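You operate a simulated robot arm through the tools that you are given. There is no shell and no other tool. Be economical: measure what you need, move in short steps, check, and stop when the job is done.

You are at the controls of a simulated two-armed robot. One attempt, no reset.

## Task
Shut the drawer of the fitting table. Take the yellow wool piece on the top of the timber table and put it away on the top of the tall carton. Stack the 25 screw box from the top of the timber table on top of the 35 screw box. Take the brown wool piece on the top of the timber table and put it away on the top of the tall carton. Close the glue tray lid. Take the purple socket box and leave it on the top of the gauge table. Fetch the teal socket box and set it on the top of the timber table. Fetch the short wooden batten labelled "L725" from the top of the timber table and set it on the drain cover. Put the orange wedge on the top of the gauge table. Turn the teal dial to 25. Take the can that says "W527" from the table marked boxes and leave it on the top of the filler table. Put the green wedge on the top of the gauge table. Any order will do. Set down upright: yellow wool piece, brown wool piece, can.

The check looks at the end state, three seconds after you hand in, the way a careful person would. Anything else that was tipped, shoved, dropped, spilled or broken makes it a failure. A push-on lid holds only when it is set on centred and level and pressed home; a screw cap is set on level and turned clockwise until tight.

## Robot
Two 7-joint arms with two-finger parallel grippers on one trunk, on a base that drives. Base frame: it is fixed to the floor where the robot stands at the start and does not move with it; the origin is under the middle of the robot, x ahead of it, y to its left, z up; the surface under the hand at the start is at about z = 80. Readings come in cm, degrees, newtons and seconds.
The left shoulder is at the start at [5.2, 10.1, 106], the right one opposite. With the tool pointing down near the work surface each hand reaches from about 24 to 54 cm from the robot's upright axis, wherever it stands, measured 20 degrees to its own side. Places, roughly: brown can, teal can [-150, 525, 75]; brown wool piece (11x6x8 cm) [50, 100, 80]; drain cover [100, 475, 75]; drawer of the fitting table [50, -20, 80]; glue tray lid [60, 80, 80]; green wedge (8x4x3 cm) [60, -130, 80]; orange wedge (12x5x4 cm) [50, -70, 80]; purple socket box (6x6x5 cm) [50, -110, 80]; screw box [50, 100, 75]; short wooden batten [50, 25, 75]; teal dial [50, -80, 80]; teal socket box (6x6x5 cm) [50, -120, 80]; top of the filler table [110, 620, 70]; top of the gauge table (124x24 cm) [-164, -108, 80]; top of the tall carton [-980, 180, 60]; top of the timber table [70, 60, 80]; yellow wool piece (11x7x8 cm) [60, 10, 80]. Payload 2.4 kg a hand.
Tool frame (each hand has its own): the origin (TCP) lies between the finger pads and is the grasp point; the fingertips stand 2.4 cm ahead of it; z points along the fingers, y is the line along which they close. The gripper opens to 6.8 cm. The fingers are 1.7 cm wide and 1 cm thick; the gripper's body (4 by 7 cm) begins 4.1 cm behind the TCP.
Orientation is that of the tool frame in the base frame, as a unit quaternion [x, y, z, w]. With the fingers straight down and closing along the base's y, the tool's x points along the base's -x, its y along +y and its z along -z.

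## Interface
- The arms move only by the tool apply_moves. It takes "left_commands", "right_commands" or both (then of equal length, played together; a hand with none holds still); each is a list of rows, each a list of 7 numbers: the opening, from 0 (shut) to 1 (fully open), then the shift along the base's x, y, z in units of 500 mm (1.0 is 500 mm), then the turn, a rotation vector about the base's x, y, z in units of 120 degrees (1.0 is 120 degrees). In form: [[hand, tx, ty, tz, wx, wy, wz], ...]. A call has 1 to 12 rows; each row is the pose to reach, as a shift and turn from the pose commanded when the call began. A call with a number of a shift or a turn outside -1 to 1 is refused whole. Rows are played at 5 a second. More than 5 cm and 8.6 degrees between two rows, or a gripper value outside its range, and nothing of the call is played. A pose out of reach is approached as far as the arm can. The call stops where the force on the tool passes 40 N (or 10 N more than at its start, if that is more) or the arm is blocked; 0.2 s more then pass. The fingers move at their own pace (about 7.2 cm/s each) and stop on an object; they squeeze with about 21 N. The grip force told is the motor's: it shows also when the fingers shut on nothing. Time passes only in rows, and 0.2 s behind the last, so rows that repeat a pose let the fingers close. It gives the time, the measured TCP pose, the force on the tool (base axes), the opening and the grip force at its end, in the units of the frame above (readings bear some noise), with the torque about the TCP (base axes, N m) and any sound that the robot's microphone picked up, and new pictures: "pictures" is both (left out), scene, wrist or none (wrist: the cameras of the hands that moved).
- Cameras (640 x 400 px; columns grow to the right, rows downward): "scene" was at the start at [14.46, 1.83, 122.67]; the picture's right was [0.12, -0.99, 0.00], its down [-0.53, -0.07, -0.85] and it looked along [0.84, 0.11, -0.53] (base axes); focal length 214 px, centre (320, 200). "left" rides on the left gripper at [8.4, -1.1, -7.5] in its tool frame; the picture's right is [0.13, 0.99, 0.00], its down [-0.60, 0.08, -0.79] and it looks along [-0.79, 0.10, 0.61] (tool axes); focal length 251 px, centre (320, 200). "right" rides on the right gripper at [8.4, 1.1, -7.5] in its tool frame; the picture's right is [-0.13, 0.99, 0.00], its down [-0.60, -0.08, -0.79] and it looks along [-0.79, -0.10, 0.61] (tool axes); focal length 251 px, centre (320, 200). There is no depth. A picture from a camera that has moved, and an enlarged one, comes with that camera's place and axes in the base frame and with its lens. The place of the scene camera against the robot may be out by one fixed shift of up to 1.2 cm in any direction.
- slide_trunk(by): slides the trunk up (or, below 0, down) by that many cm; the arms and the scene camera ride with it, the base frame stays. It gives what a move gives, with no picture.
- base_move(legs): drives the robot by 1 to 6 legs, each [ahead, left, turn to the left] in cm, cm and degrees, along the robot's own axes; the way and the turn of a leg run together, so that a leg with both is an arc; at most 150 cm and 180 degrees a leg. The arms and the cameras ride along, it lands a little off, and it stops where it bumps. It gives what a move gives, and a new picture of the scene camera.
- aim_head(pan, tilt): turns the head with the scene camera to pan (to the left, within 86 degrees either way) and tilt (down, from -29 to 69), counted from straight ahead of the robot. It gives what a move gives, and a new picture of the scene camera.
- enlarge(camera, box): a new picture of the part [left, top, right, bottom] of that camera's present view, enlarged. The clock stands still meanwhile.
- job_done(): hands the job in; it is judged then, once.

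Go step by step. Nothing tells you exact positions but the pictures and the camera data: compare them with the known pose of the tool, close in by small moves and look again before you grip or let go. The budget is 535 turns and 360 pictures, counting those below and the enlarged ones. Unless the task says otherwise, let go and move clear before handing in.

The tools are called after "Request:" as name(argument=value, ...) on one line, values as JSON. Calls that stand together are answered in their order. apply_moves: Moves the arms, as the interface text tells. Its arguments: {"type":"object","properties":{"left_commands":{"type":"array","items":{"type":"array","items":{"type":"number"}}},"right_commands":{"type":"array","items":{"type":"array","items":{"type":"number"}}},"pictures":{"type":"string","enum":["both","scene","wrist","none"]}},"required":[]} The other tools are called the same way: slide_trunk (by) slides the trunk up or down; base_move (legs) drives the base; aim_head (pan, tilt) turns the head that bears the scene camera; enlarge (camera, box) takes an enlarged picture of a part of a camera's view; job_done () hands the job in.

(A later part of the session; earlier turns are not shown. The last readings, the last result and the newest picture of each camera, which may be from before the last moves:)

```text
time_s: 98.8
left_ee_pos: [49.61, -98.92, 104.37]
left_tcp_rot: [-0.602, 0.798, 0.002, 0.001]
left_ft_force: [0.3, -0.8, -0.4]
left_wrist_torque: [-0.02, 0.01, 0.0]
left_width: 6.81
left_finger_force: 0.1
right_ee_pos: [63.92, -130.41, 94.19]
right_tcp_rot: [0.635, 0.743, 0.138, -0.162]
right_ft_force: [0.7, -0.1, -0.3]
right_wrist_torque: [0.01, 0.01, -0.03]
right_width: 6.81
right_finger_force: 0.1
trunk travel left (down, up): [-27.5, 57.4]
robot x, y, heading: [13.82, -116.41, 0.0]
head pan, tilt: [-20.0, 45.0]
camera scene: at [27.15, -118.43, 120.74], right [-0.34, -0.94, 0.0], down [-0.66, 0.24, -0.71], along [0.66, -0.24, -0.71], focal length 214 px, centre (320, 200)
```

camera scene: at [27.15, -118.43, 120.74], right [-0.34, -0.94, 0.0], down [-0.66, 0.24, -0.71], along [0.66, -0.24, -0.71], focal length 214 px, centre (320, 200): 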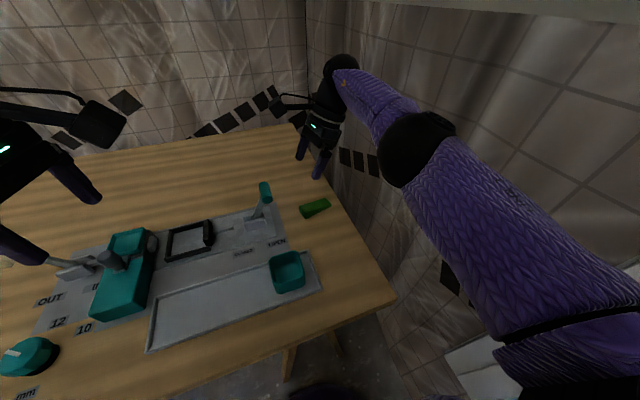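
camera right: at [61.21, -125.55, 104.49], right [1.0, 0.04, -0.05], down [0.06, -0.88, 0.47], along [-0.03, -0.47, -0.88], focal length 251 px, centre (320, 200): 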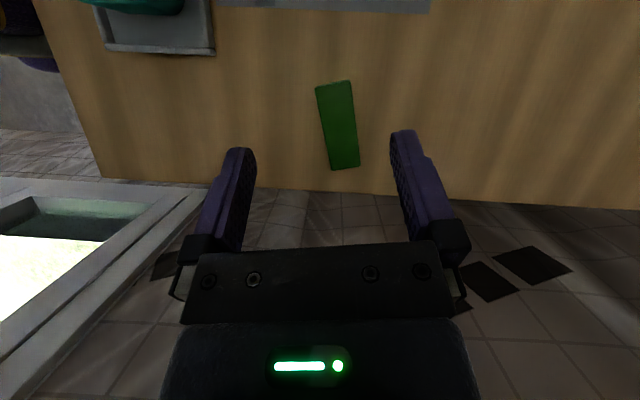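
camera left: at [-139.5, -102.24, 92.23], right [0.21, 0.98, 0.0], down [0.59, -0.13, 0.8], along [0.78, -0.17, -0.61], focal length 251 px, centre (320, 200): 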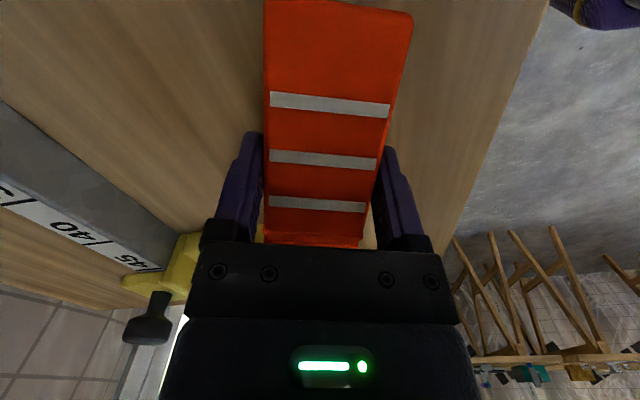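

Request:
apply_moves(right_commands=[[1, -0.03, 0, -0.03, 0, 0, 0], [1, -0.05, 0, -0.08, 0, 0, 0.0], [1, -0.05, 0, -0.12, 0, 0, 0.017]], pictures="both")

```text
time_s: 99.6
left_ee_pos: [49.55, -98.92, 104.38]
left_tcp_rot: [-0.603, 0.798, 0.002, 0.0]
left_ft_force: [0.5, 0.2, -0.2]
left_wrist_torque: [-0.02, 0.01, -0.01]
left_width: 6.81
left_finger_force: 0.1
right_ee_pos: [61.45, -130.34, 88.07]
right_tcp_rot: [0.621, 0.755, 0.135, -0.163]
right_ft_force: [-0.2, 0.2, 0.1]
right_wrist_torque: [0.03, -0.01, -0.03]
right_width: 6.8
right_finger_force: 0.0
trunk travel left (down, up): [-27.5, 57.4]
robot x, y, heading: [13.98, -116.33, -0.1]
head pan, tilt: [-20.0, 45.0]
camera scene: at [27.12, -118.43, 120.74], right [-0.34, -0.94, 0.0], down [-0.66, 0.24, -0.71], along [0.66, -0.24, -0.71], focal length 214 px, centre (320, 200)
camera right: at [61.56, -125.56, 98.41], right [1.0, 0.08, -0.05], down [0.09, -0.88, 0.47], along [-0.01, -0.47, -0.88], focal length 251 px, centre (320, 200)
```

scene: 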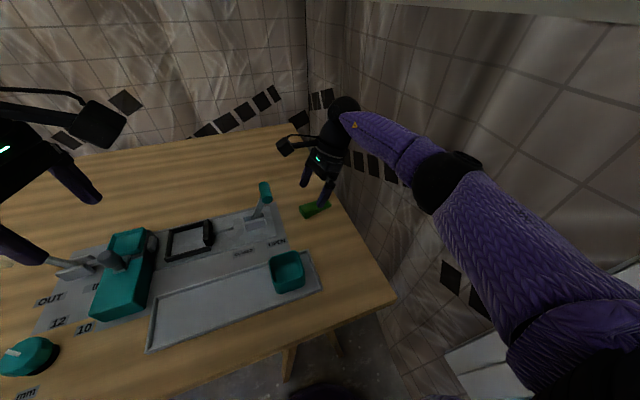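
right: 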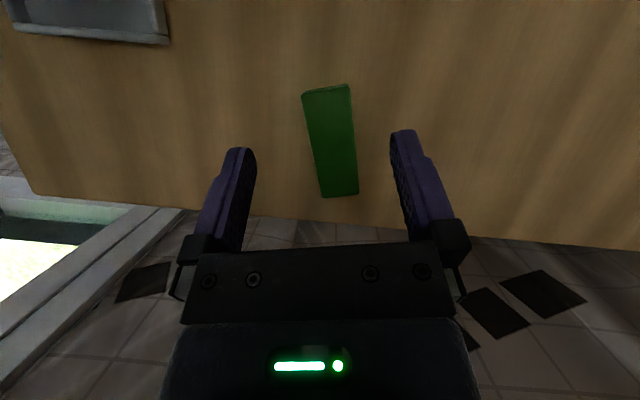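

Aligned. Descend the last 5 cm and close.

Request:
apply_moves(right_commands=[[1, 0.009, 0.004, -0.05, 0, 0, 0], [1, 0.009, 0.004, -0.09, 0, 0, 0], [1, 0.009, 0.004, -0.102, 0, 0, 0], [1, 0.009, 0.004, -0.102, 0, 0, 0], [0.3, 0.009, 0.004, -0.102, 0, 0, 0], [0.2, 0.009, 0.004, -0.102, 0, 0, 0], [0.2, 0.009, 0.004, -0.102, 0, 0, 0]], pictures="wrist")

```text
time_s: 101.2
left_ee_pos: [49.48, -98.95, 104.5]
left_tcp_rot: [-0.604, 0.797, 0.001, 0.001]
left_ft_force: [0.1, -0.5, 0.4]
left_wrist_torque: [-0.02, 0.0, 0.02]
left_width: 6.81
left_finger_force: 0.0
right_ee_pos: [61.68, -130.02, 82.94]
right_tcp_rot: [0.621, 0.755, 0.135, -0.163]
right_ft_force: [-0.5, 0.4, 0.0]
right_wrist_torque: [0.03, 0.03, -0.01]
right_width: 2.9
right_finger_force: 21.5
trunk travel left (down, up): [-27.5, 57.4]
robot x, y, heading: [13.92, -116.14, -0.1]
head pan, tilt: [-20.0, 45.0]
camera right: at [61.96, -125.29, 93.34], right [1.0, 0.08, -0.05], down [0.09, -0.88, 0.47], along [-0.01, -0.47, -0.88], focal length 251 px, centre (320, 200)
```

right: 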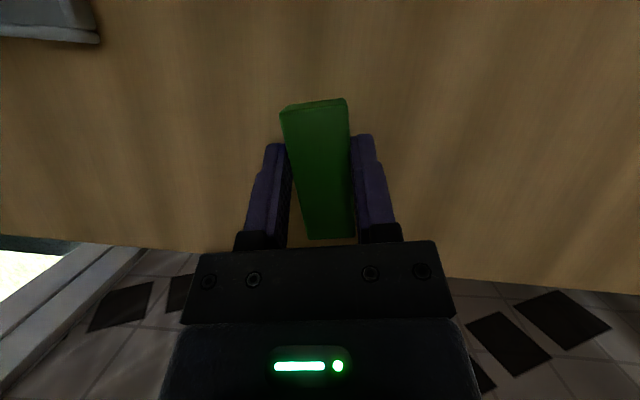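

Gripped the green wedge. Lift.

Request:
apply_moves(right_commands=[[0.2, 0, 0, 0.06, 0, 0, 0], [0.2, 0, 0, 0.14, 0, 0, 0], [0.2, 0, 0, 0.22, 0, 0, 0], [0.2, -0.04, 0, 0.3, 0, 0, 0], [0.2, -0.1, 0, 0.36, 0, 0, 0], [0.2, -0.18, 0, 0.4, 0, 0, 0], [0.2, -0.26, -0.02, 0.42, 0, 0, 0]], pictures="wrist")

```text
time_s: 102.8
left_ee_pos: [49.39, -98.85, 104.24]
left_tcp_rot: [-0.602, 0.798, 0.002, 0.001]
left_ft_force: [0.0, -1.0, 0.0]
left_wrist_torque: [-0.08, 0.02, 0.03]
left_width: 6.79
left_finger_force: 0.1
right_ee_pos: [48.91, -131.38, 104.1]
right_tcp_rot: [0.621, 0.755, 0.134, -0.164]
right_ft_force: [-0.1, -0.5, -0.5]
right_wrist_torque: [0.0, 0.0, -0.02]
right_width: 2.89
right_finger_force: 21.1
trunk travel left (down, up): [-27.5, 57.4]
robot x, y, heading: [13.94, -116.3, -0.2]
head pan, tilt: [-20.0, 45.0]
camera right: at [49.01, -126.61, 114.47], right [1.0, 0.08, -0.05], down [0.09, -0.88, 0.47], along [-0.01, -0.47, -0.88], focal length 251 px, centre (320, 200)
```

right: 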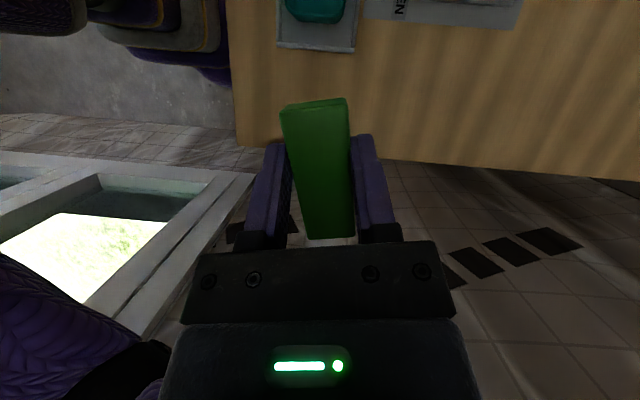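

Next the teal cup with the left hand. I'll back up 8 cm, and swing the right hand outward for room.

Request:
base_move(legs=[[-8, 0, 0]])

Request:
apply_moves(right_commands=[[0.2, -0.03, -0.05, 0.04, 0, 0, 0], [0.2, -0.06, -0.1, 0.08, 0, 0, 0], [0.2, -0.08, -0.14, 0.1, 0, 0, 0], [0.2, -0.08, -0.14, 0.1, 0, 0, 0], [0.2, -0.08, -0.14, 0.1, 0, 0, 0], [0.2, -0.08, -0.14, 0.1, 0, 0, 0], [0.2, -0.08, -0.14, 0.1, 0, 0, 0], [0.2, -0.08, -0.14, 0.1, 0, 0, 0], [0.2, -0.08, -0.14, 0.1, 0, 0, 0], [0.2, -0.08, -0.14, 0.1, 0, 0, 0]], left_commands=[[1, 0.01, -0.03, 0, 0, 0, -0.062], [1, 0.02, -0.07, 0, 0, 0, -0.124], [1, 0.03, -0.11, 0, 0, 0, -0.186], [1, 0.04, -0.15, 0, 0, 0, -0.248], [1, 0.05, -0.19, 0, 0, 0, -0.31], [1, 0.06, -0.23, 0, 0, 0, -0.372], [1, 0.07, -0.27, -0.02, 0, 0, -0.434], [1, 0.08, -0.31, -0.06, 0, 0, -0.496], [1, 0.09, -0.35, -0.1, 0, 0, -0.558], [1, 0.098, -0.404, -0.14, 0, 0, -0.617]], pictures="both")

```text
time_s: 103.8
left_ee_pos: [41.58, -98.97, 104.48]
left_tcp_rot: [-0.603, 0.798, 0.002, 0.001]
left_ft_force: [0.7, -0.5, 0.5]
left_wrist_torque: [0.04, -0.05, -0.01]
left_width: 6.78
left_finger_force: 0.0
right_ee_pos: [41.08, -131.37, 104.12]
right_tcp_rot: [0.62, 0.755, 0.136, -0.164]
right_ft_force: [-0.3, 0.1, 0.3]
right_wrist_torque: [0.03, 0.02, -0.02]
right_width: 2.88
right_finger_force: 21.3
trunk travel left (down, up): [-27.5, 57.4]
robot x, y, heading: [6.25, -116.21, -0.1]
head pan, tilt: [-20.0, 45.0]
camera scene: at [19.23, -118.43, 120.75], right [-0.34, -0.94, 0.0], down [-0.66, 0.24, -0.71], along [0.66, -0.24, -0.71], focal length 214 px, centre (320, 200)
```

scene: 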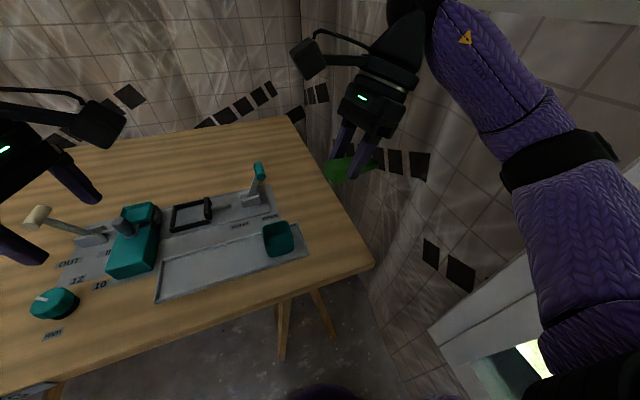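

```text
time_s: 106.0
left_ee_pos: [46.47, -118.38, 97.22]
left_tcp_rot: [-0.001, 1.0, -0.003, 0.001]
left_ft_force: [0.0, -0.7, 0.0]
left_wrist_torque: [0.02, 0.0, -0.03]
left_width: 6.81
left_finger_force: 0.0
right_ee_pos: [37.13, -137.76, 109.1]
right_tcp_rot: [0.622, 0.755, 0.132, -0.161]
right_ft_force: [0.1, 1.4, -0.8]
right_wrist_torque: [0.03, 0.02, -0.02]
right_width: 2.89
right_finger_force: 20.4
trunk travel left (down, up): [-27.5, 57.4]
robot x, y, heading: [6.43, -116.65, -0.1]
head pan, tilt: [-20.0, 45.0]
camera scene: at [19.37, -117.61, 120.76], right [-0.34, -0.94, 0.01], down [-0.66, 0.24, -0.71], along [0.66, -0.25, -0.71], focal length 214 px, centre (320, 200)
camera right: at [37.22, -132.94, 119.51], right [1.0, 0.08, -0.05], down [0.09, -0.87, 0.48], along [-0.01, -0.48, -0.88], focal length 251 px, centre (320, 200)
camera left: at [37.99, -119.52, 104.81], right [-0.13, 0.99, -0.01], down [0.6, 0.08, 0.79], along [0.79, 0.1, -0.61], focal length 251 px, centre (320, 200)
```

scene: 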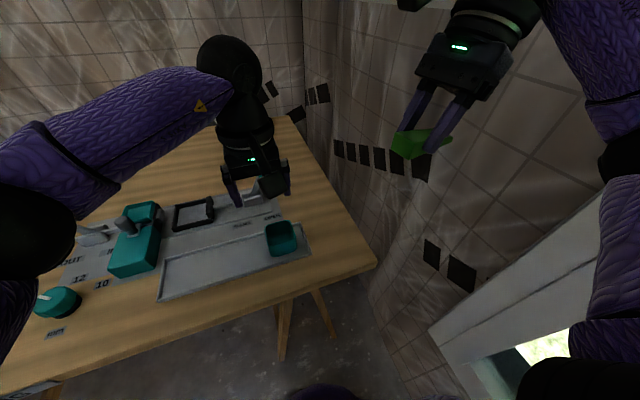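
right: 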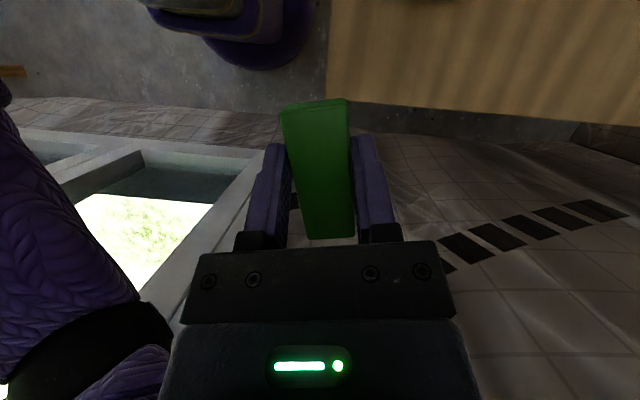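
left: 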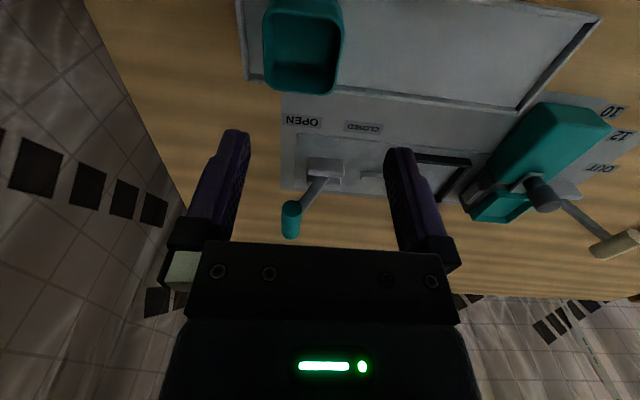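

Request:
apply_moves(left_commands=[[1, -0.004, -0.006, -0.07, 0, 0, 0], [1, -0.006, -0.01, -0.14, 0, 0, 0], [1, -0.006, -0.01, -0.15, 0, 0, 0], [1, -0.006, -0.01, -0.15, 0, 0, 0]], pictures="wrist")

```text
time_s: 107.0
left_ee_pos: [46.31, -118.99, 89.74]
left_tcp_rot: [0.0, 1.0, -0.004, 0.0]
left_ft_force: [0.7, 0.5, 1.1]
left_wrist_torque: [-0.02, -0.04, 0.01]
left_width: 6.79
left_finger_force: 0.1
right_ee_pos: [37.08, -137.8, 109.13]
right_tcp_rot: [0.622, 0.755, 0.133, -0.161]
right_ft_force: [0.0, 0.5, -0.3]
right_wrist_torque: [0.0, -0.01, -0.03]
right_width: 2.88
right_finger_force: 21.2
trunk travel left (down, up): [-27.5, 57.4]
robot x, y, heading: [5.95, -116.79, 0.0]
head pan, tilt: [-20.0, 45.0]
camera left: at [37.91, -120.17, 97.28], right [-0.13, 0.99, -0.01], down [0.6, 0.08, 0.79], along [0.79, 0.1, -0.61], focal length 251 px, centre (320, 200)
```

left: 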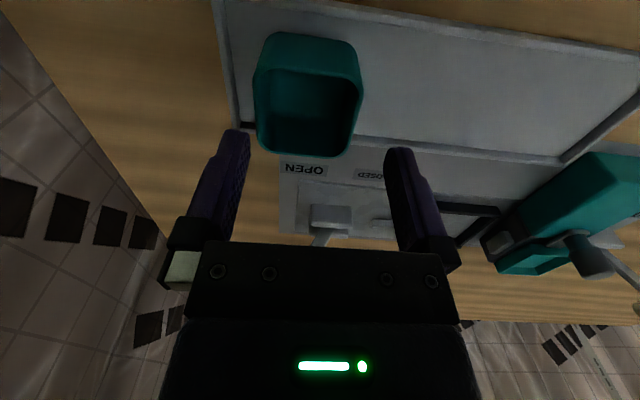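

Request:
apply_moves(left_commands=[[1, -0.006, -0.012, -0.02, 0, 0, 0], [1, -0.008, -0.016, -0.04, 0, 0, 0], [1, -0.008, -0.016, -0.04, 0, 0, 0]], pictures="wrist")

```text
time_s: 107.8
left_ee_pos: [45.82, -119.69, 87.86]
left_tcp_rot: [-0.001, 1.0, -0.004, 0.001]
left_ft_force: [1.0, 0.4, -0.7]
left_wrist_torque: [0.0, -0.02, -0.01]
left_width: 6.78
left_finger_force: 0.1
right_ee_pos: [37.15, -137.74, 109.25]
right_tcp_rot: [0.621, 0.755, 0.133, -0.161]
right_ft_force: [0.5, 0.0, -0.1]
right_wrist_torque: [0.0, 0.01, -0.01]
right_width: 2.88
right_finger_force: 20.5
trunk travel left (down, up): [-27.5, 57.4]
robot x, y, heading: [6.26, -116.39, 0.1]
head pan, tilt: [-20.0, 45.0]
camera left: at [37.43, -120.8, 95.32], right [-0.13, 0.99, -0.01], down [0.6, 0.08, 0.79], along [0.79, 0.1, -0.61], focal length 251 px, centre (320, 200)
```

left: 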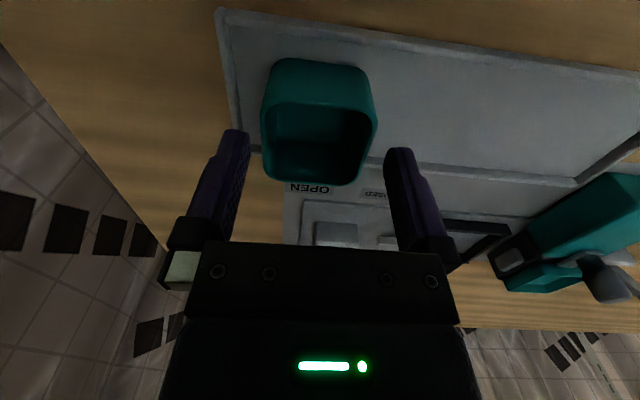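

Centred. Descend and grip the teal cup.

Request:
apply_moves(left_commands=[[1, 0, 0, -0.04, 0, 0, 0], [1, 0, 0, -0.073, 0, 0, 0], [1, 0, 0, -0.073, 0, 0, 0], [0.5, 0, 0, -0.073, 0, 0, 0], [0.5, 0, 0, -0.073, 0, 0, 0]], pictures="none")

```text
time_s: 109.0
left_ee_pos: [45.89, -119.5, 83.99]
left_tcp_rot: [0.0, 1.0, -0.003, 0.001]
left_ft_force: [-0.1, -0.4, 0.1]
left_wrist_torque: [0.01, -0.01, 0.0]
left_width: 5.73
left_finger_force: 21.0
right_ee_pos: [37.02, -137.79, 109.18]
right_tcp_rot: [0.621, 0.755, 0.132, -0.161]
right_ft_force: [0.2, -0.4, -0.7]
right_wrist_torque: [0.01, 0.0, 0.02]
right_width: 2.9
right_finger_force: 20.8
trunk travel left (down, up): [-27.5, 57.4]
robot x, y, heading: [6.13, -116.27, -0.4]
head pan, tilt: [-20.0, 45.0]
```

Gripped. Lift and swing it left over clear height.

Request:
apply_moves(left_commands=[[0.5, 0, 0, 0.06, 0, 0, 0], [0.5, 0, 0, 0.14, 0, 0, 0], [0.5, 0, 0.02, 0.22, 0, 0, 0], [0.5, -0.02, 0.08, 0.3, 0, 0, 0], [0.5, -0.04, 0.16, 0.34, 0, 0, 0], [0.5, -0.06, 0.24, 0.38, 0, 0, 0], [0.5, -0.08, 0.32, 0.42, 0, 0, 0], [0.5, -0.1, 0.4, 0.42, 0, 0, 0]], pictures="scene")

```text
refused: row 4 steps farther than a row can; nothing moved
```

Request:
apply_moves(left_commands=[[0.5, 0, 0, 0.06, 0, 0, 0], [0.5, 0, 0, 0.14, 0, 0, 0], [0.5, 0, 0.02, 0.22, 0, 0, 0], [0.5, -0.02, 0.06, 0.29, 0, 0, 0], [0.5, -0.04, 0.13, 0.34, 0, 0, 0], [0.5, -0.06, 0.21, 0.38, 0, 0, 0], [0.5, -0.08, 0.29, 0.42, 0, 0, 0], [0.5, -0.1, 0.37, 0.42, 0, 0, 0]], pictures="scene")

```text
time_s: 110.8
left_ee_pos: [40.9, -101.32, 105.14]
left_tcp_rot: [0.0, 1.0, -0.004, 0.001]
left_ft_force: [0.3, 0.0, -0.8]
left_wrist_torque: [-0.01, 0.0, 0.0]
left_width: 5.74
left_finger_force: 20.9
right_ee_pos: [36.99, -137.84, 109.21]
right_tcp_rot: [0.622, 0.755, 0.132, -0.161]
right_ft_force: [0.4, -0.2, -0.3]
right_wrist_torque: [-0.01, 0.03, 0.02]
right_width: 2.88
right_finger_force: 21.0
trunk travel left (down, up): [-27.5, 57.4]
robot x, y, heading: [6.6, -116.23, 0.2]
head pan, tilt: [-20.0, 45.0]
camera scene: at [19.3, -117.63, 120.75], right [-0.34, -0.94, 0.01], down [-0.66, 0.24, -0.71], along [0.66, -0.25, -0.71], focal length 214 px, centre (320, 200)
```

scene: 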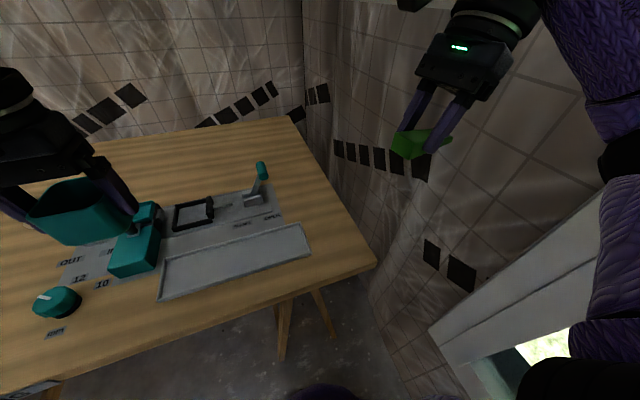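

Now back to the gauge table with the green wedge (stopping a bit further along).

Request:
base_move(legs=[[-35, 60, 0], [-112, 0, 0], [0, 0, -90]])

Request:
aim_head(pan=-15, tilt=45)

```text
time_s: 123.8
left_ee_pos: [-126.6, -92.52, 105.43]
left_tcp_rot: [0.727, 0.687, 0.0, 0.002]
left_ft_force: [0.6, -0.1, -0.2]
left_wrist_torque: [0.0, 0.01, 0.02]
left_width: 5.76
left_finger_force: 21.1
right_ee_pos: [-162.8, -86.49, 109.06]
right_tcp_rot: [0.975, 0.067, 0.212, -0.014]
right_ft_force: [-0.3, 0.5, -1.2]
right_wrist_torque: [0.0, 0.0, -0.01]
right_width: 2.88
right_finger_force: 21.2
trunk travel left (down, up): [-27.5, 57.4]
robot x, y, heading: [-138.5, -56.7, -93.4]
head pan, tilt: [-20.0, 45.0]
camera scene: at [-142.21, -69.01, 120.74], right [-0.92, 0.4, 0.0], down [0.28, 0.65, -0.71], along [-0.28, -0.65, -0.71], focal length 214 px, centre (320, 200)
```

scene: 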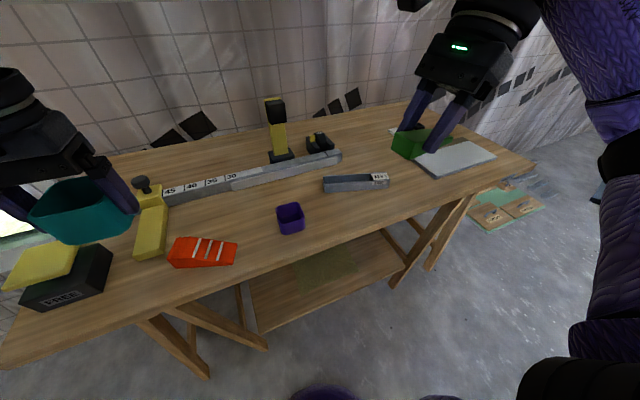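

```text
time_s: 124.4
left_ee_pos: [-126.5, -92.45, 105.42]
left_tcp_rot: [0.727, 0.686, -0.001, 0.002]
left_ft_force: [0.2, 0.2, 0.6]
left_wrist_torque: [-0.03, -0.01, 0.01]
left_width: 5.76
left_finger_force: 21.0
right_ee_pos: [-162.8, -86.54, 109.02]
right_tcp_rot: [0.975, 0.066, 0.211, -0.013]
right_ft_force: [0.4, -0.4, 0.3]
right_wrist_torque: [-0.02, 0.05, 0.03]
right_width: 2.89
right_finger_force: 21.0
trunk travel left (down, up): [-27.5, 57.4]
robot x, y, heading: [-138.89, -57.1, -93.5]
head pan, tilt: [-15.0, 45.0]
camera scene: at [-141.55, -69.27, 120.74], right [-0.95, 0.32, 0.0], down [0.22, 0.67, -0.71], along [-0.22, -0.67, -0.71], focal length 214 px, centre (320, 200)
```

scene: 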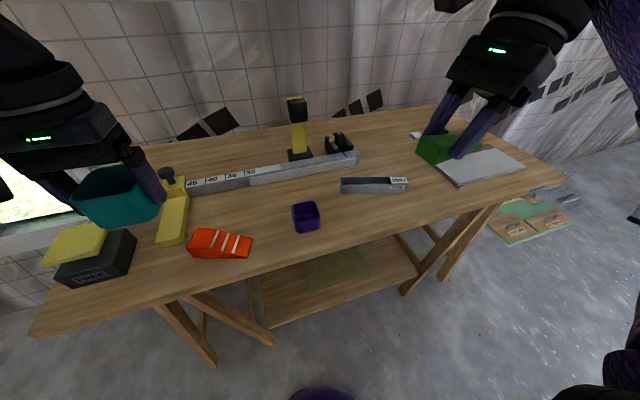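

Free spot at ≈[-160.5,-101.5], clear of the cup and the grey tool. Carry the green wedge there.

Request:
apply_moves(right_commands=[[0.2, 0.01, -0.07, 0, 0, 0, 0], [0.2, 0.02, -0.15, 0, 0, 0, 0], [0.2, 0.03, -0.23, -0.02, 0, 0, 0], [0.2, 0.04, -0.3, -0.07, 0, 0, 0], [0.2, 0.04, -0.3, -0.16, 0, 0, 0], [0.2, 0.04, -0.3, -0.25, 0, 0, 0], [0.2, 0.04, -0.3, -0.34, 0, 0, 0], [0.2, 0.04, -0.3, -0.42, 0, 0, 0], [0.2, 0.04, -0.3, -0.48, 0, 0, 0], [0.2, 0.04, -0.3, -0.5, 0, 0, 0]], pictures="both")

```text
time_s: 126.6
left_ee_pos: [-126.6, -92.41, 105.46]
left_tcp_rot: [0.727, 0.686, -0.001, 0.001]
left_ft_force: [-0.2, 0.7, -1.0]
left_wrist_torque: [-0.03, 0.01, -0.02]
left_width: 5.75
left_finger_force: 21.4
right_ee_pos: [-160.68, -101.39, 84.22]
right_tcp_rot: [0.975, 0.066, 0.211, -0.013]
right_ft_force: [-0.5, 0.0, -0.4]
right_wrist_torque: [0.04, -0.03, -0.02]
right_width: 2.89
right_finger_force: 20.8
trunk travel left (down, up): [-27.5, 57.4]
robot x, y, heading: [-138.94, -56.95, -93.5]
head pan, tilt: [-15.0, 45.0]
camera scene: at [-141.54, -69.28, 120.74], right [-0.95, 0.32, 0.0], down [0.22, 0.67, -0.71], along [-0.22, -0.67, -0.71], focal length 214 px, centre (320, 200)
camera right: at [-156.06, -101.71, 94.53], right [0.02, -1.0, -0.05], down [-0.88, -0.04, 0.47], along [-0.47, 0.04, -0.88], focal length 251 px, centre (320, 200)
```

scene: 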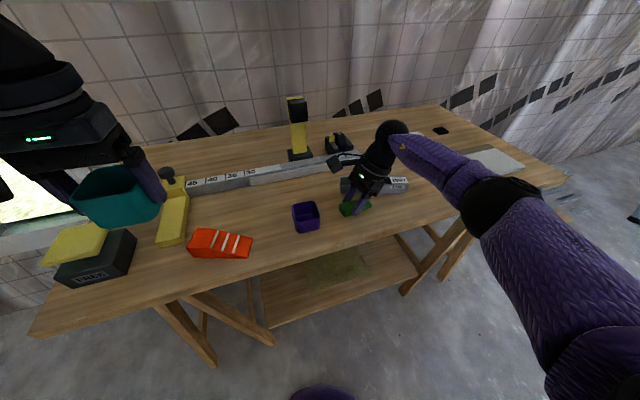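
right: 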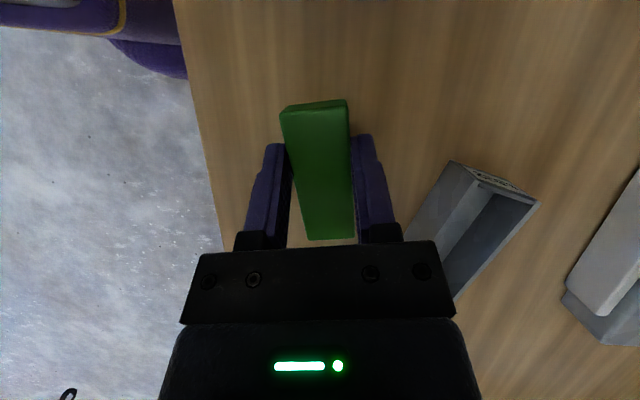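

Request:
apply_moves(right_commands=[[0.2, 0, 0, -0.008, 0, 0, 0], [0.2, 0, 0, -0.016, 0, 0, 0], [0.2, 0, 0, -0.022, 0, 0, 0], [0.2, 0, 0, -0.027, 0, 0, 0], [0.2, 0, 0, -0.03, 0, 0, 0]], pictures="none")

```text
time_s: 127.8
left_ee_pos: [-126.54, -92.33, 105.47]
left_tcp_rot: [0.727, 0.687, -0.002, 0.002]
left_ft_force: [0.0, 0.5, -0.3]
left_wrist_torque: [-0.02, -0.02, -0.01]
left_width: 5.73
left_finger_force: 20.7
right_ee_pos: [-160.59, -101.47, 82.68]
right_tcp_rot: [0.975, 0.066, 0.212, -0.012]
right_ft_force: [-0.6, -2.3, 17.1]
right_wrist_torque: [0.0, -0.15, -0.03]
right_width: 2.91
right_finger_force: 21.1
trunk travel left (down, up): [-27.5, 57.4]
robot x, y, heading: [-138.99, -56.84, -93.5]
head pan, tilt: [-15.0, 45.0]
```

Contact. Release, draw back along the tool's lean and up.

Request:
apply_moves(right_commands=[[0.2, 0, 0, 0.002, 0, 0, 0], [0.6, 0, 0, 0.002, 0, 0, 0], [0.8, 0, 0, 0.002, 0, 0, 0], [0.8, -0.01, 0, 0.04, 0, 0, 0], [0.8, -0.03, 0, 0.11, 0, 0, 0], [0.8, -0.04, 0, 0.19, 0, 0, 0], [0.8, -0.04, 0.05, 0.26, 0, 0, 0], [0.8, -0.03, 0.12, 0.32, 0, 0, 0], [0.8, -0.03, 0.19, 0.38, 0, 0, 0], [0.8, -0.03, 0.26, 0.44, 0, 0, 0]], pictures="scene")

```text
time_s: 130.0
left_ee_pos: [-126.69, -92.38, 105.36]
left_tcp_rot: [0.727, 0.686, -0.001, 0.002]
left_ft_force: [0.5, 0.4, -0.2]
left_wrist_torque: [-0.03, 0.01, -0.02]
left_width: 5.75
left_finger_force: 21.6
right_ee_pos: [-162.47, -88.55, 104.65]
right_tcp_rot: [0.975, 0.065, 0.211, -0.014]
right_ft_force: [-0.4, -0.4, 0.3]
right_wrist_torque: [0.03, -0.01, 0.01]
right_width: 5.43
right_finger_force: 0.1
trunk travel left (down, up): [-27.5, 57.4]
robot x, y, heading: [-138.79, -56.89, -93.3]
head pan, tilt: [-15.0, 45.0]
camera scene: at [-141.54, -69.25, 120.75], right [-0.95, 0.32, 0.0], down [0.22, 0.67, -0.71], along [-0.22, -0.67, -0.71], focal length 214 px, centre (320, 200)
```

scene: 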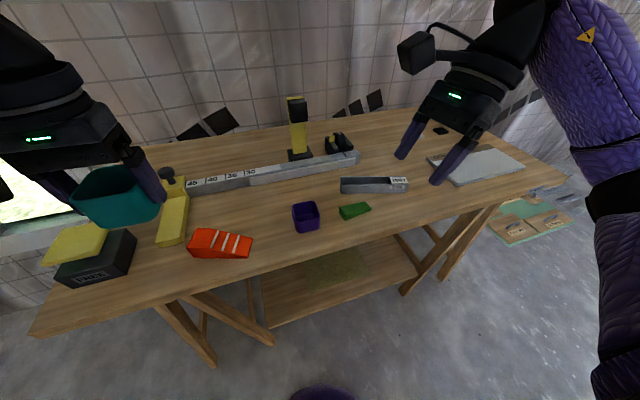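

All three are on the gauge table. Now drive to the timber table with the teal cup.

Request:
base_move(legs=[[0, 0, 93.5], [112, 0, 0], [15, 97, 0]])

Request:
aim_head(pan=0, tilt=35)

```text
time_s: 144.3
left_ee_pos: [17.32, 56.42, 105.23]
left_tcp_rot: [-0.014, 1.0, -0.001, 0.002]
left_ft_force: [0.7, -0.2, -1.3]
left_wrist_torque: [-0.02, 0.02, 0.01]
left_width: 5.75
left_finger_force: 20.8
right_ee_pos: [16.53, 20.27, 104.59]
right_tcp_rot: [0.61, 0.763, 0.133, -0.165]
right_ft_force: [-0.7, 0.1, 0.3]
right_wrist_torque: [0.0, 0.02, 0.0]
right_width: 5.45
right_finger_force: 0.0
trunk travel left (down, up): [-27.5, 57.4]
robot x, y, heading: [-17.06, 41.05, 1.2]
head pan, tilt: [-15.0, 45.0]
camera scene: at [-3.62, 40.14, 120.74], right [-0.23, -0.97, 0.0], down [-0.69, 0.17, -0.71], along [0.69, -0.17, -0.71], focal length 214 px, centre (320, 200)
```

scene: 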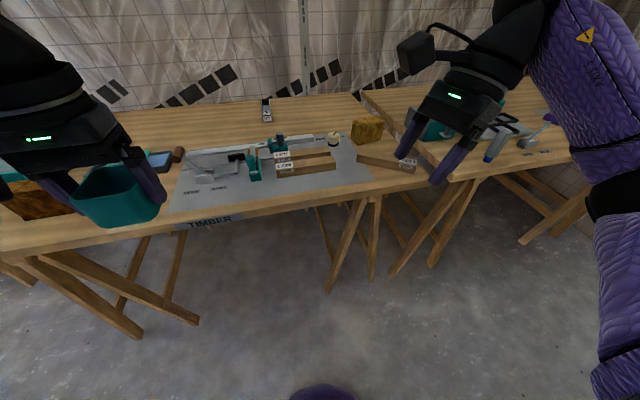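

```text
time_s: 145.1
left_ee_pos: [17.24, 56.49, 105.3]
left_tcp_rot: [-0.014, 1.0, 0.0, 0.002]
left_ft_force: [0.5, -0.7, -0.2]
left_wrist_torque: [-0.02, 0.03, 0.01]
left_width: 5.74
left_finger_force: 20.4
right_ee_pos: [16.56, 20.45, 104.61]
right_tcp_rot: [0.61, 0.763, 0.134, -0.165]
right_ft_force: [-1.0, 1.1, 0.2]
right_wrist_torque: [0.01, 0.02, 0.02]
right_width: 5.42
right_finger_force: 0.0
trunk travel left (down, up): [-27.5, 57.4]
robot x, y, heading: [-17.26, 40.84, 1.5]
head pan, tilt: [0.0, 35.0]
camera scene: at [-2.72, 42.26, 122.22], right [0.02, -1.0, 0.0], down [-0.57, -0.01, -0.82], along [0.82, 0.02, -0.57], focal length 214 px, centre (320, 200)
```

scene: 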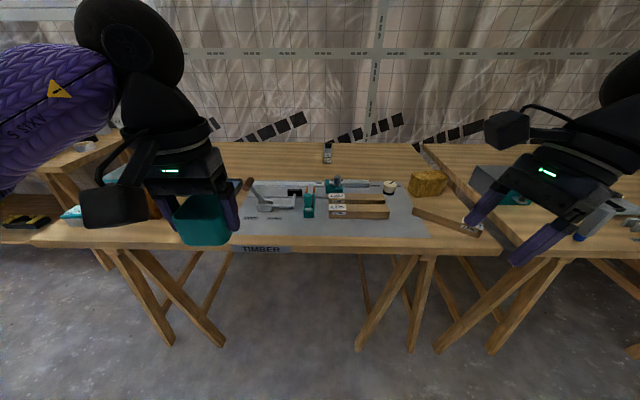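

I'm at the timber table. Looking through the left wrist camera and head-left for a free spot for the teal cup.

Request:
aim_head(pan=50, tilt=35)

Request:
enlarge(camera="left", box=[0, 0, 640, 400])

```text
time_s: 146.2
left_ee_pos: [17.21, 56.39, 105.37]
left_tcp_rot: [-0.014, 1.0, -0.001, 0.002]
left_ft_force: [-0.4, -0.3, -0.6]
left_wrist_torque: [-0.01, -0.01, -0.01]
left_width: 5.73
left_finger_force: 21.4
right_ee_pos: [16.59, 20.38, 104.59]
right_tcp_rot: [0.61, 0.763, 0.133, -0.165]
right_ft_force: [0.0, 0.1, 0.3]
right_wrist_torque: [0.0, 0.02, -0.02]
right_width: 5.42
right_finger_force: 0.1
trunk travel left (down, up): [-27.5, 57.4]
robot x, y, heading: [-16.86, 41.08, 1.4]
head pan, tilt: [50.0, 35.0]
camera scene: at [-6.03, 48.93, 122.23], right [0.78, -0.62, 0.0], down [-0.36, -0.45, -0.82], along [0.51, 0.64, -0.57], focal length 214 px, centre (320, 200)
```

scene: 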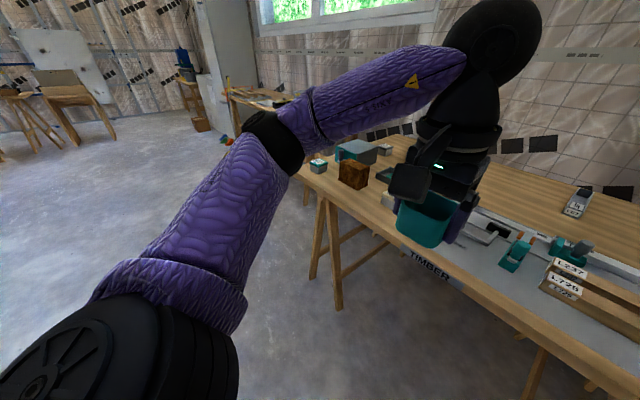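

```text
1.00 times, centred on (320, 200) of left (not enlarged: the box is as wide or as high as the picture)
camera zoom: at [8.84, 55.02, 112.85], right [-0.16, 0.99, 0.0], down [0.6, 0.1, 0.79], along [0.78, 0.13, -0.61], focal length 251 px, centre (320, 200)
```

zoom: 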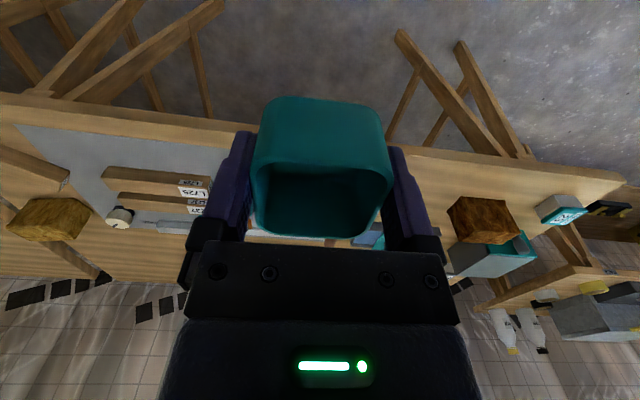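

Request:
base_move(legs=[[0, 45, 0]])

Request:
aim_head(pan=0, tilt=40)

```text
time_s: 148.9
left_ee_pos: [16.17, 100.31, 105.3]
left_tcp_rot: [-0.014, 1.0, 0.0, 0.001]
left_ft_force: [-0.7, -0.1, -0.4]
left_wrist_torque: [0.03, -0.01, -0.02]
left_width: 5.72
left_finger_force: 20.6
right_ee_pos: [15.44, 64.15, 104.63]
right_tcp_rot: [0.611, 0.763, 0.133, -0.164]
right_ft_force: [-1.1, 0.4, -0.3]
right_wrist_torque: [0.0, 0.0, -0.01]
right_width: 5.44
right_finger_force: 0.1
trunk travel left (down, up): [-27.5, 57.4]
robot x, y, heading: [-18.28, 85.02, 1.2]
head pan, tilt: [50.0, 35.0]
camera scene: at [-7.13, 92.8, 122.23], right [0.78, -0.62, 0.0], down [-0.36, -0.45, -0.82], along [0.51, 0.64, -0.57], focal length 214 px, centre (320, 200)
```

scene: 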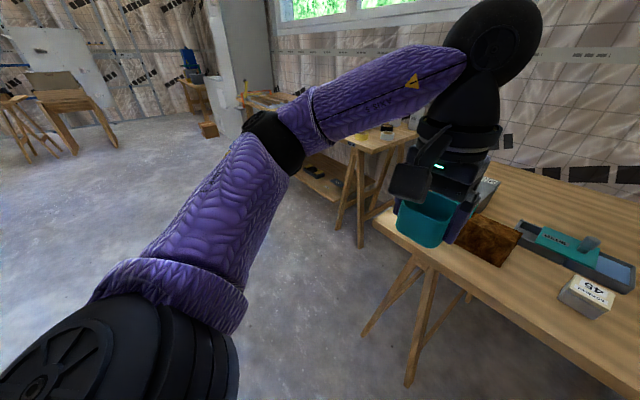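

```text
time_s: 150.1
left_ee_pos: [16.1, 100.36, 105.39]
left_tcp_rot: [-0.014, 1.0, 0.0, 0.001]
left_ft_force: [0.2, 1.0, -0.7]
left_wrist_torque: [0.02, 0.03, 0.03]
left_width: 5.76
left_finger_force: 20.6
right_ee_pos: [15.42, 64.19, 104.55]
right_tcp_rot: [0.61, 0.763, 0.134, -0.166]
right_ft_force: [-0.4, 0.5, 0.5]
right_wrist_torque: [0.0, 0.02, 0.02]
right_width: 5.45
right_finger_force: 0.0
trunk travel left (down, up): [-27.5, 57.4]
robot x, y, heading: [-18.18, 84.95, 1.3]
head pan, tilt: [0.0, 40.0]
camera scene: at [-4.13, 86.12, 121.47], right [0.03, -1.0, 0.0], down [-0.64, -0.02, -0.77], along [0.77, 0.02, -0.64], focal length 214 px, centre (320, 200)
```

scene: 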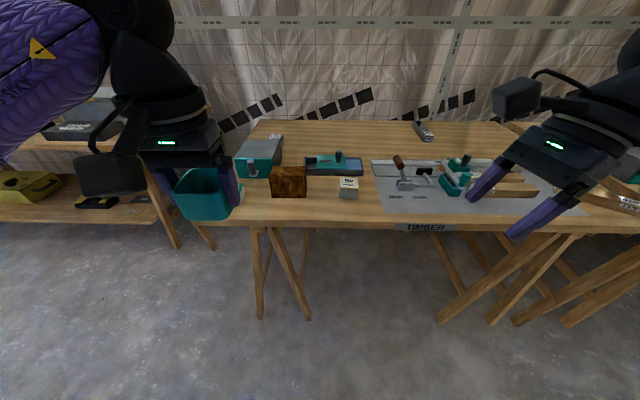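

Request:
enlarge(camera="scene", box=[200, 120, 440, 230])

Request:
aim_head(pan=25, tilt=45)

```text
2.67 times, centred on (320, 175) of scene
camera zoom: at [-4.13, 86.12, 121.47], right [0.03, -1.0, 0.0], down [-0.64, -0.02, -0.77], along [0.77, 0.02, -0.64], focal length 572 px, centre (320, 267)
```

zoom: 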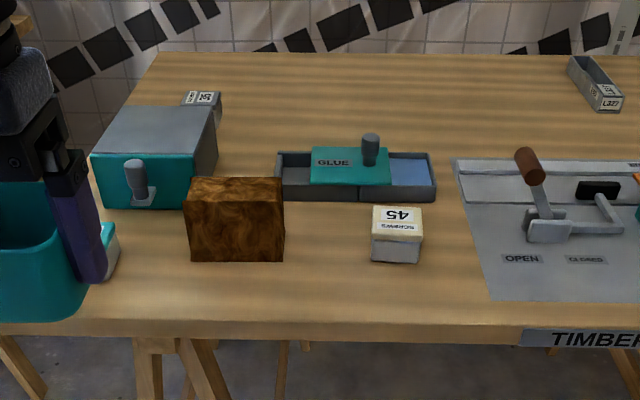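

```text
time_s: 151.0
left_ee_pos: [16.17, 100.2, 105.32]
left_tcp_rot: [-0.014, 1.0, 0.0, 0.002]
left_ft_force: [1.2, 0.0, -0.6]
left_wrist_torque: [0.0, -0.02, 0.01]
left_width: 5.72
left_finger_force: 21.1
right_ee_pos: [15.39, 64.27, 104.57]
right_tcp_rot: [0.611, 0.763, 0.134, -0.165]
right_ft_force: [0.6, -0.5, 0.2]
right_wrist_torque: [-0.04, 0.0, 0.01]
right_width: 5.42
right_finger_force: 0.0
trunk travel left (down, up): [-27.5, 57.4]
robot x, y, heading: [-18.43, 85.02, 1.2]
head pan, tilt: [25.0, 45.0]
camera scene: at [-5.34, 89.51, 120.75], right [0.44, -0.9, 0.0], down [-0.63, -0.31, -0.71], along [0.63, 0.31, -0.71], focal length 214 px, centre (320, 200)
```

scene: 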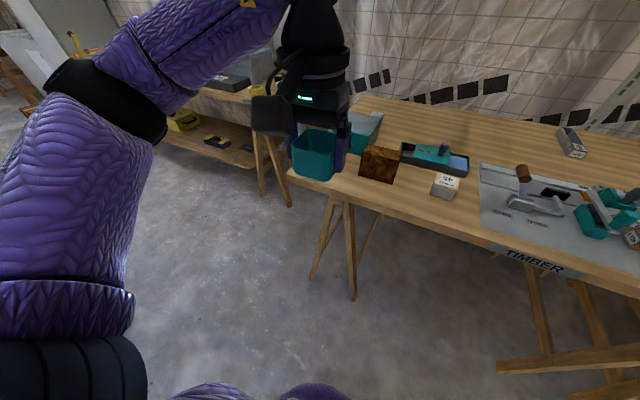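

There's a 10 cm gap between the brown wool and the "45" box; the teal cup fits at ≈[42.3,86.5]. Drive ahead 16 cm.

Request:
base_move(legs=[[16, 0, -1.2]])

Request:
aim_head(pan=0, tilt=50)

```text
time_s: 152.4
left_ee_pos: [32.27, 99.61, 105.39]
left_tcp_rot: [-0.002, 1.0, 0.0, 0.001]
left_ft_force: [-0.4, -0.8, -1.2]
left_wrist_torque: [0.02, 0.03, 0.01]
left_width: 5.76
left_finger_force: 20.8
right_ee_pos: [30.54, 63.59, 104.6]
right_tcp_rot: [0.619, 0.756, 0.135, -0.164]
right_ft_force: [-0.9, 0.1, -0.8]
right_wrist_torque: [0.0, -0.01, 0.02]
right_width: 5.44
right_finger_force: 0.0
trunk travel left (down, up): [-27.5, 57.4]
robot x, y, heading: [-2.88, 85.26, -0.0]
head pan, tilt: [25.0, 45.0]
camera scene: at [10.46, 89.41, 120.74], right [0.42, -0.91, 0.0], down [-0.64, -0.3, -0.71], along [0.64, 0.3, -0.71], focal length 214 px, centre (320, 200)
```

scene: 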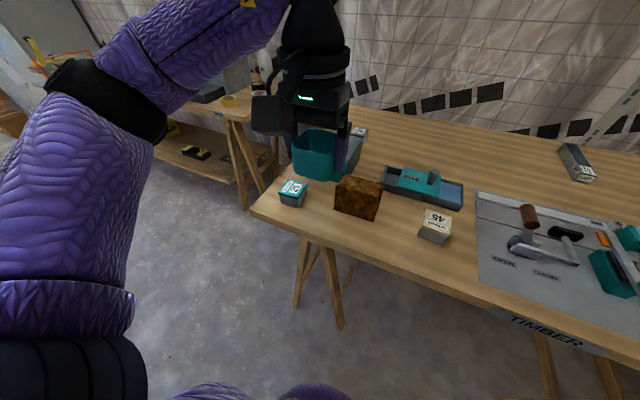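

```text
time_s: 153.3
left_ee_pos: [32.23, 99.51, 105.37]
left_tcp_rot: [-0.001, 1.0, 0.0, 0.0]
left_ft_force: [-0.2, 0.4, -0.6]
left_wrist_torque: [0.02, -0.01, 0.0]
left_width: 5.74
left_finger_force: 21.3
right_ee_pos: [30.58, 63.44, 104.61]
right_tcp_rot: [0.619, 0.756, 0.135, -0.164]
right_ft_force: [0.3, -0.5, -0.3]
right_wrist_torque: [-0.01, 0.0, -0.01]
right_width: 5.45
right_finger_force: 0.0
trunk travel left (down, up): [-27.5, 57.4]
robot x, y, heading: [-2.52, 85.15, -0.1]
head pan, tilt: [0.0, 50.0]
camera scene: at [10.77, 85.98, 120.05], right [0.0, -1.0, 0.0], down [-0.77, 0.0, -0.64], along [0.64, 0.0, -0.77], focal length 214 px, centre (320, 200)
```

scene: 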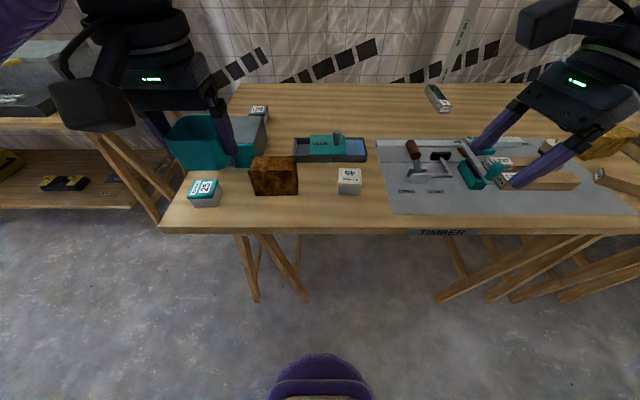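

The 25 box is at the front-left corner. Placing the teal cup in the gap now.

Request:
apply_moves(left_commands=[[0.5, 0.05, -0.06, 0, 0, 0, 0], [0.5, 0.1, -0.13, 0, 0, 0, 0], [0.5, 0.15, -0.19, 0, 0, 0, 0], [0.5, 0.2, -0.26, 0, 0, 0, 0], [0.5, 0.2, -0.26, -0.1, 0, 0, 0], [0.5, 0.2, -0.26, -0.19, 0, 0, 0], [0.5, 0.2, -0.26, -0.28, 0, 0, 0], [0.5, 0.2, -0.26, -0.36, 0, 0, 0], [0.5, 0.2, -0.26, -0.41, 0, 0, 0], [0.5, 0.2, -0.26, -0.41, 0, 0, 0]], pictures="both")

```text
time_s: 155.5
left_ee_pos: [42.14, 86.23, 84.99]
left_tcp_rot: [-0.003, 1.0, 0.0, 0.001]
left_ft_force: [0.4, 0.1, -0.8]
left_wrist_torque: [0.02, -0.03, -0.02]
left_width: 5.74
left_finger_force: 20.2
right_ee_pos: [30.7, 63.53, 104.6]
right_tcp_rot: [0.62, 0.756, 0.135, -0.164]
right_ft_force: [0.7, 0.5, 0.3]
right_wrist_torque: [-0.01, -0.02, 0.0]
right_width: 5.45
right_finger_force: 0.0
trunk travel left (down, up): [-27.5, 57.4]
robot x, y, heading: [-2.72, 85.08, 0.1]
head pan, tilt: [0.0, 50.0]
camera scene: at [10.77, 85.96, 120.05], right [0.0, -1.0, 0.0], down [-0.77, 0.0, -0.64], along [0.64, 0.0, -0.77], focal length 214 px, centre (320, 200)
camera left: at [33.68, 85.15, 92.5], right [-0.13, 0.99, 0.0], down [0.6, 0.08, 0.79], along [0.79, 0.11, -0.61], focal length 251 px, centre (320, 200)
```

scene: 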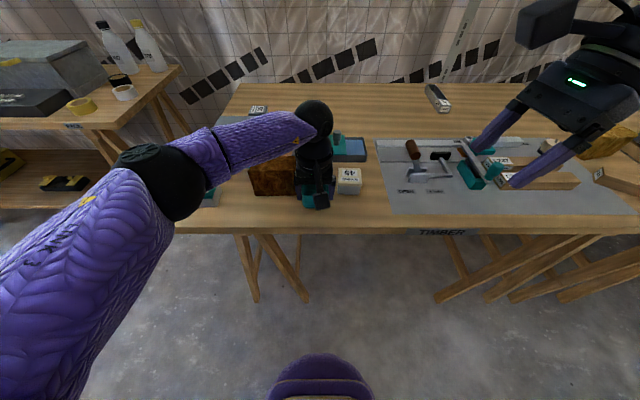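
left: 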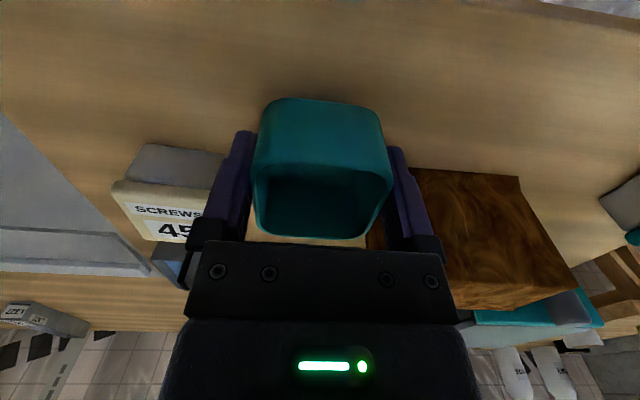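

Request:
apply_moves(left_commands=[[0.5, 0, 0, -0.012, 0, 0, 0], [0.5, 0, 0, -0.018, 0, 0, 0], [0.5, 0, 0, -0.024, 0, 0, 0], [0.5, 0, 0, -0.028, 0, 0, 0], [0.5, 0, 0, -0.031, 0, 0, 0]], pictures="none")

```text
time_s: 156.7
left_ee_pos: [42.16, 86.43, 83.21]
left_tcp_rot: [-0.002, 1.0, -0.001, 0.002]
left_ft_force: [1.9, -0.7, 15.8]
left_wrist_torque: [0.02, -0.01, -0.03]
left_width: 5.74
left_finger_force: 21.1
right_ee_pos: [30.56, 63.51, 104.71]
right_tcp_rot: [0.62, 0.755, 0.136, -0.164]
right_ft_force: [-0.6, -0.8, 0.5]
right_wrist_torque: [0.03, -0.01, -0.02]
right_width: 5.45
right_finger_force: 0.0
trunk travel left (down, up): [-27.5, 57.4]
robot x, y, heading: [-2.62, 84.82, -0.1]
head pan, tilt: [0.0, 50.0]
```

Contact. Release and lift; at the same time I'll straighten the right hand.

Request:
apply_moves(left_commands=[[0.5, 0, 0, 0.002, 0, 0, 0], [0.92, 0, 0, 0.002, 0, 0, 0], [0.92, 0, 0, 0.002, 0, 0, 0], [0.92, 0, 0, 0.06, 0, 0, 0], [0.92, 0, 0, 0.14, 0, 0, 0], [0.92, 0, 0, 0.22, 0, 0, 0], [0.92, -0.03, 0.05, 0.29, 0, 0, 0], [0.92, -0.06, 0.1, 0.36, 0, 0, 0], [0.92, -0.08, 0.18, 0.4, 0, 0, 0], [0.92, -0.1, 0.26, 0.42, 0, 0, 0]], right_commands=[[1, 0, 0, 0, -0.05, 0, 0], [1, 0, 0, 0, -0.1, 0, 0], [1, 0, 0, 0, -0.15, 0, 0], [1, 0, 0, 0, -0.2, 0, 0], [1, 0, 0, 0, -0.205, 0, 0.03], [1, 0, 0, 0, -0.205, 0, 0.03], [1, 0, 0, 0, -0.205, 0, 0.03], [1, 0, 0, 0, -0.205, 0, 0.03], [1, 0, 0, 0, -0.205, 0, 0.03], [1, 0, 0, 0, -0.205, 0, 0.03]], pictures="scene")

```text
time_s: 158.9
left_ee_pos: [37.05, 99.3, 104.84]
left_tcp_rot: [-0.002, 1.0, 0.001, 0.001]
left_ft_force: [-0.6, -0.7, 0.2]
left_wrist_torque: [0.02, 0.01, 0.05]
left_width: 6.26
left_finger_force: 0.1
right_ee_pos: [30.64, 63.64, 104.57]
right_tcp_rot: [0.616, 0.786, -0.035, -0.031]
right_ft_force: [0.7, 0.4, -0.3]
right_wrist_torque: [0.0, 0.01, 0.03]
right_width: 6.81
right_finger_force: 0.0
trunk travel left (down, up): [-27.5, 57.4]
robot x, y, heading: [-2.39, 85.3, -0.1]
head pan, tilt: [0.0, 50.0]
camera scene: at [10.75, 85.99, 120.05], right [0.0, -1.0, 0.0], down [-0.77, 0.0, -0.64], along [0.64, 0.0, -0.77], focal length 214 px, centre (320, 200)
```

scene: 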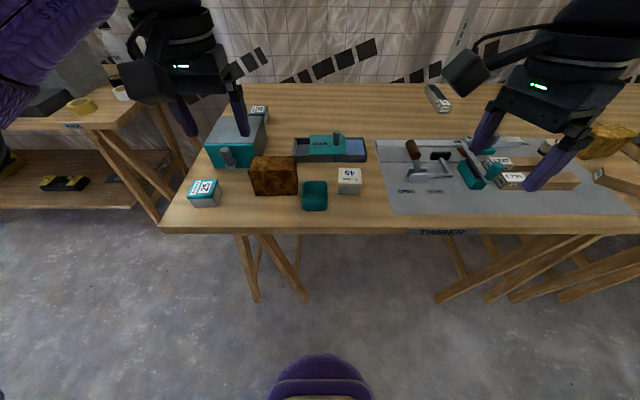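

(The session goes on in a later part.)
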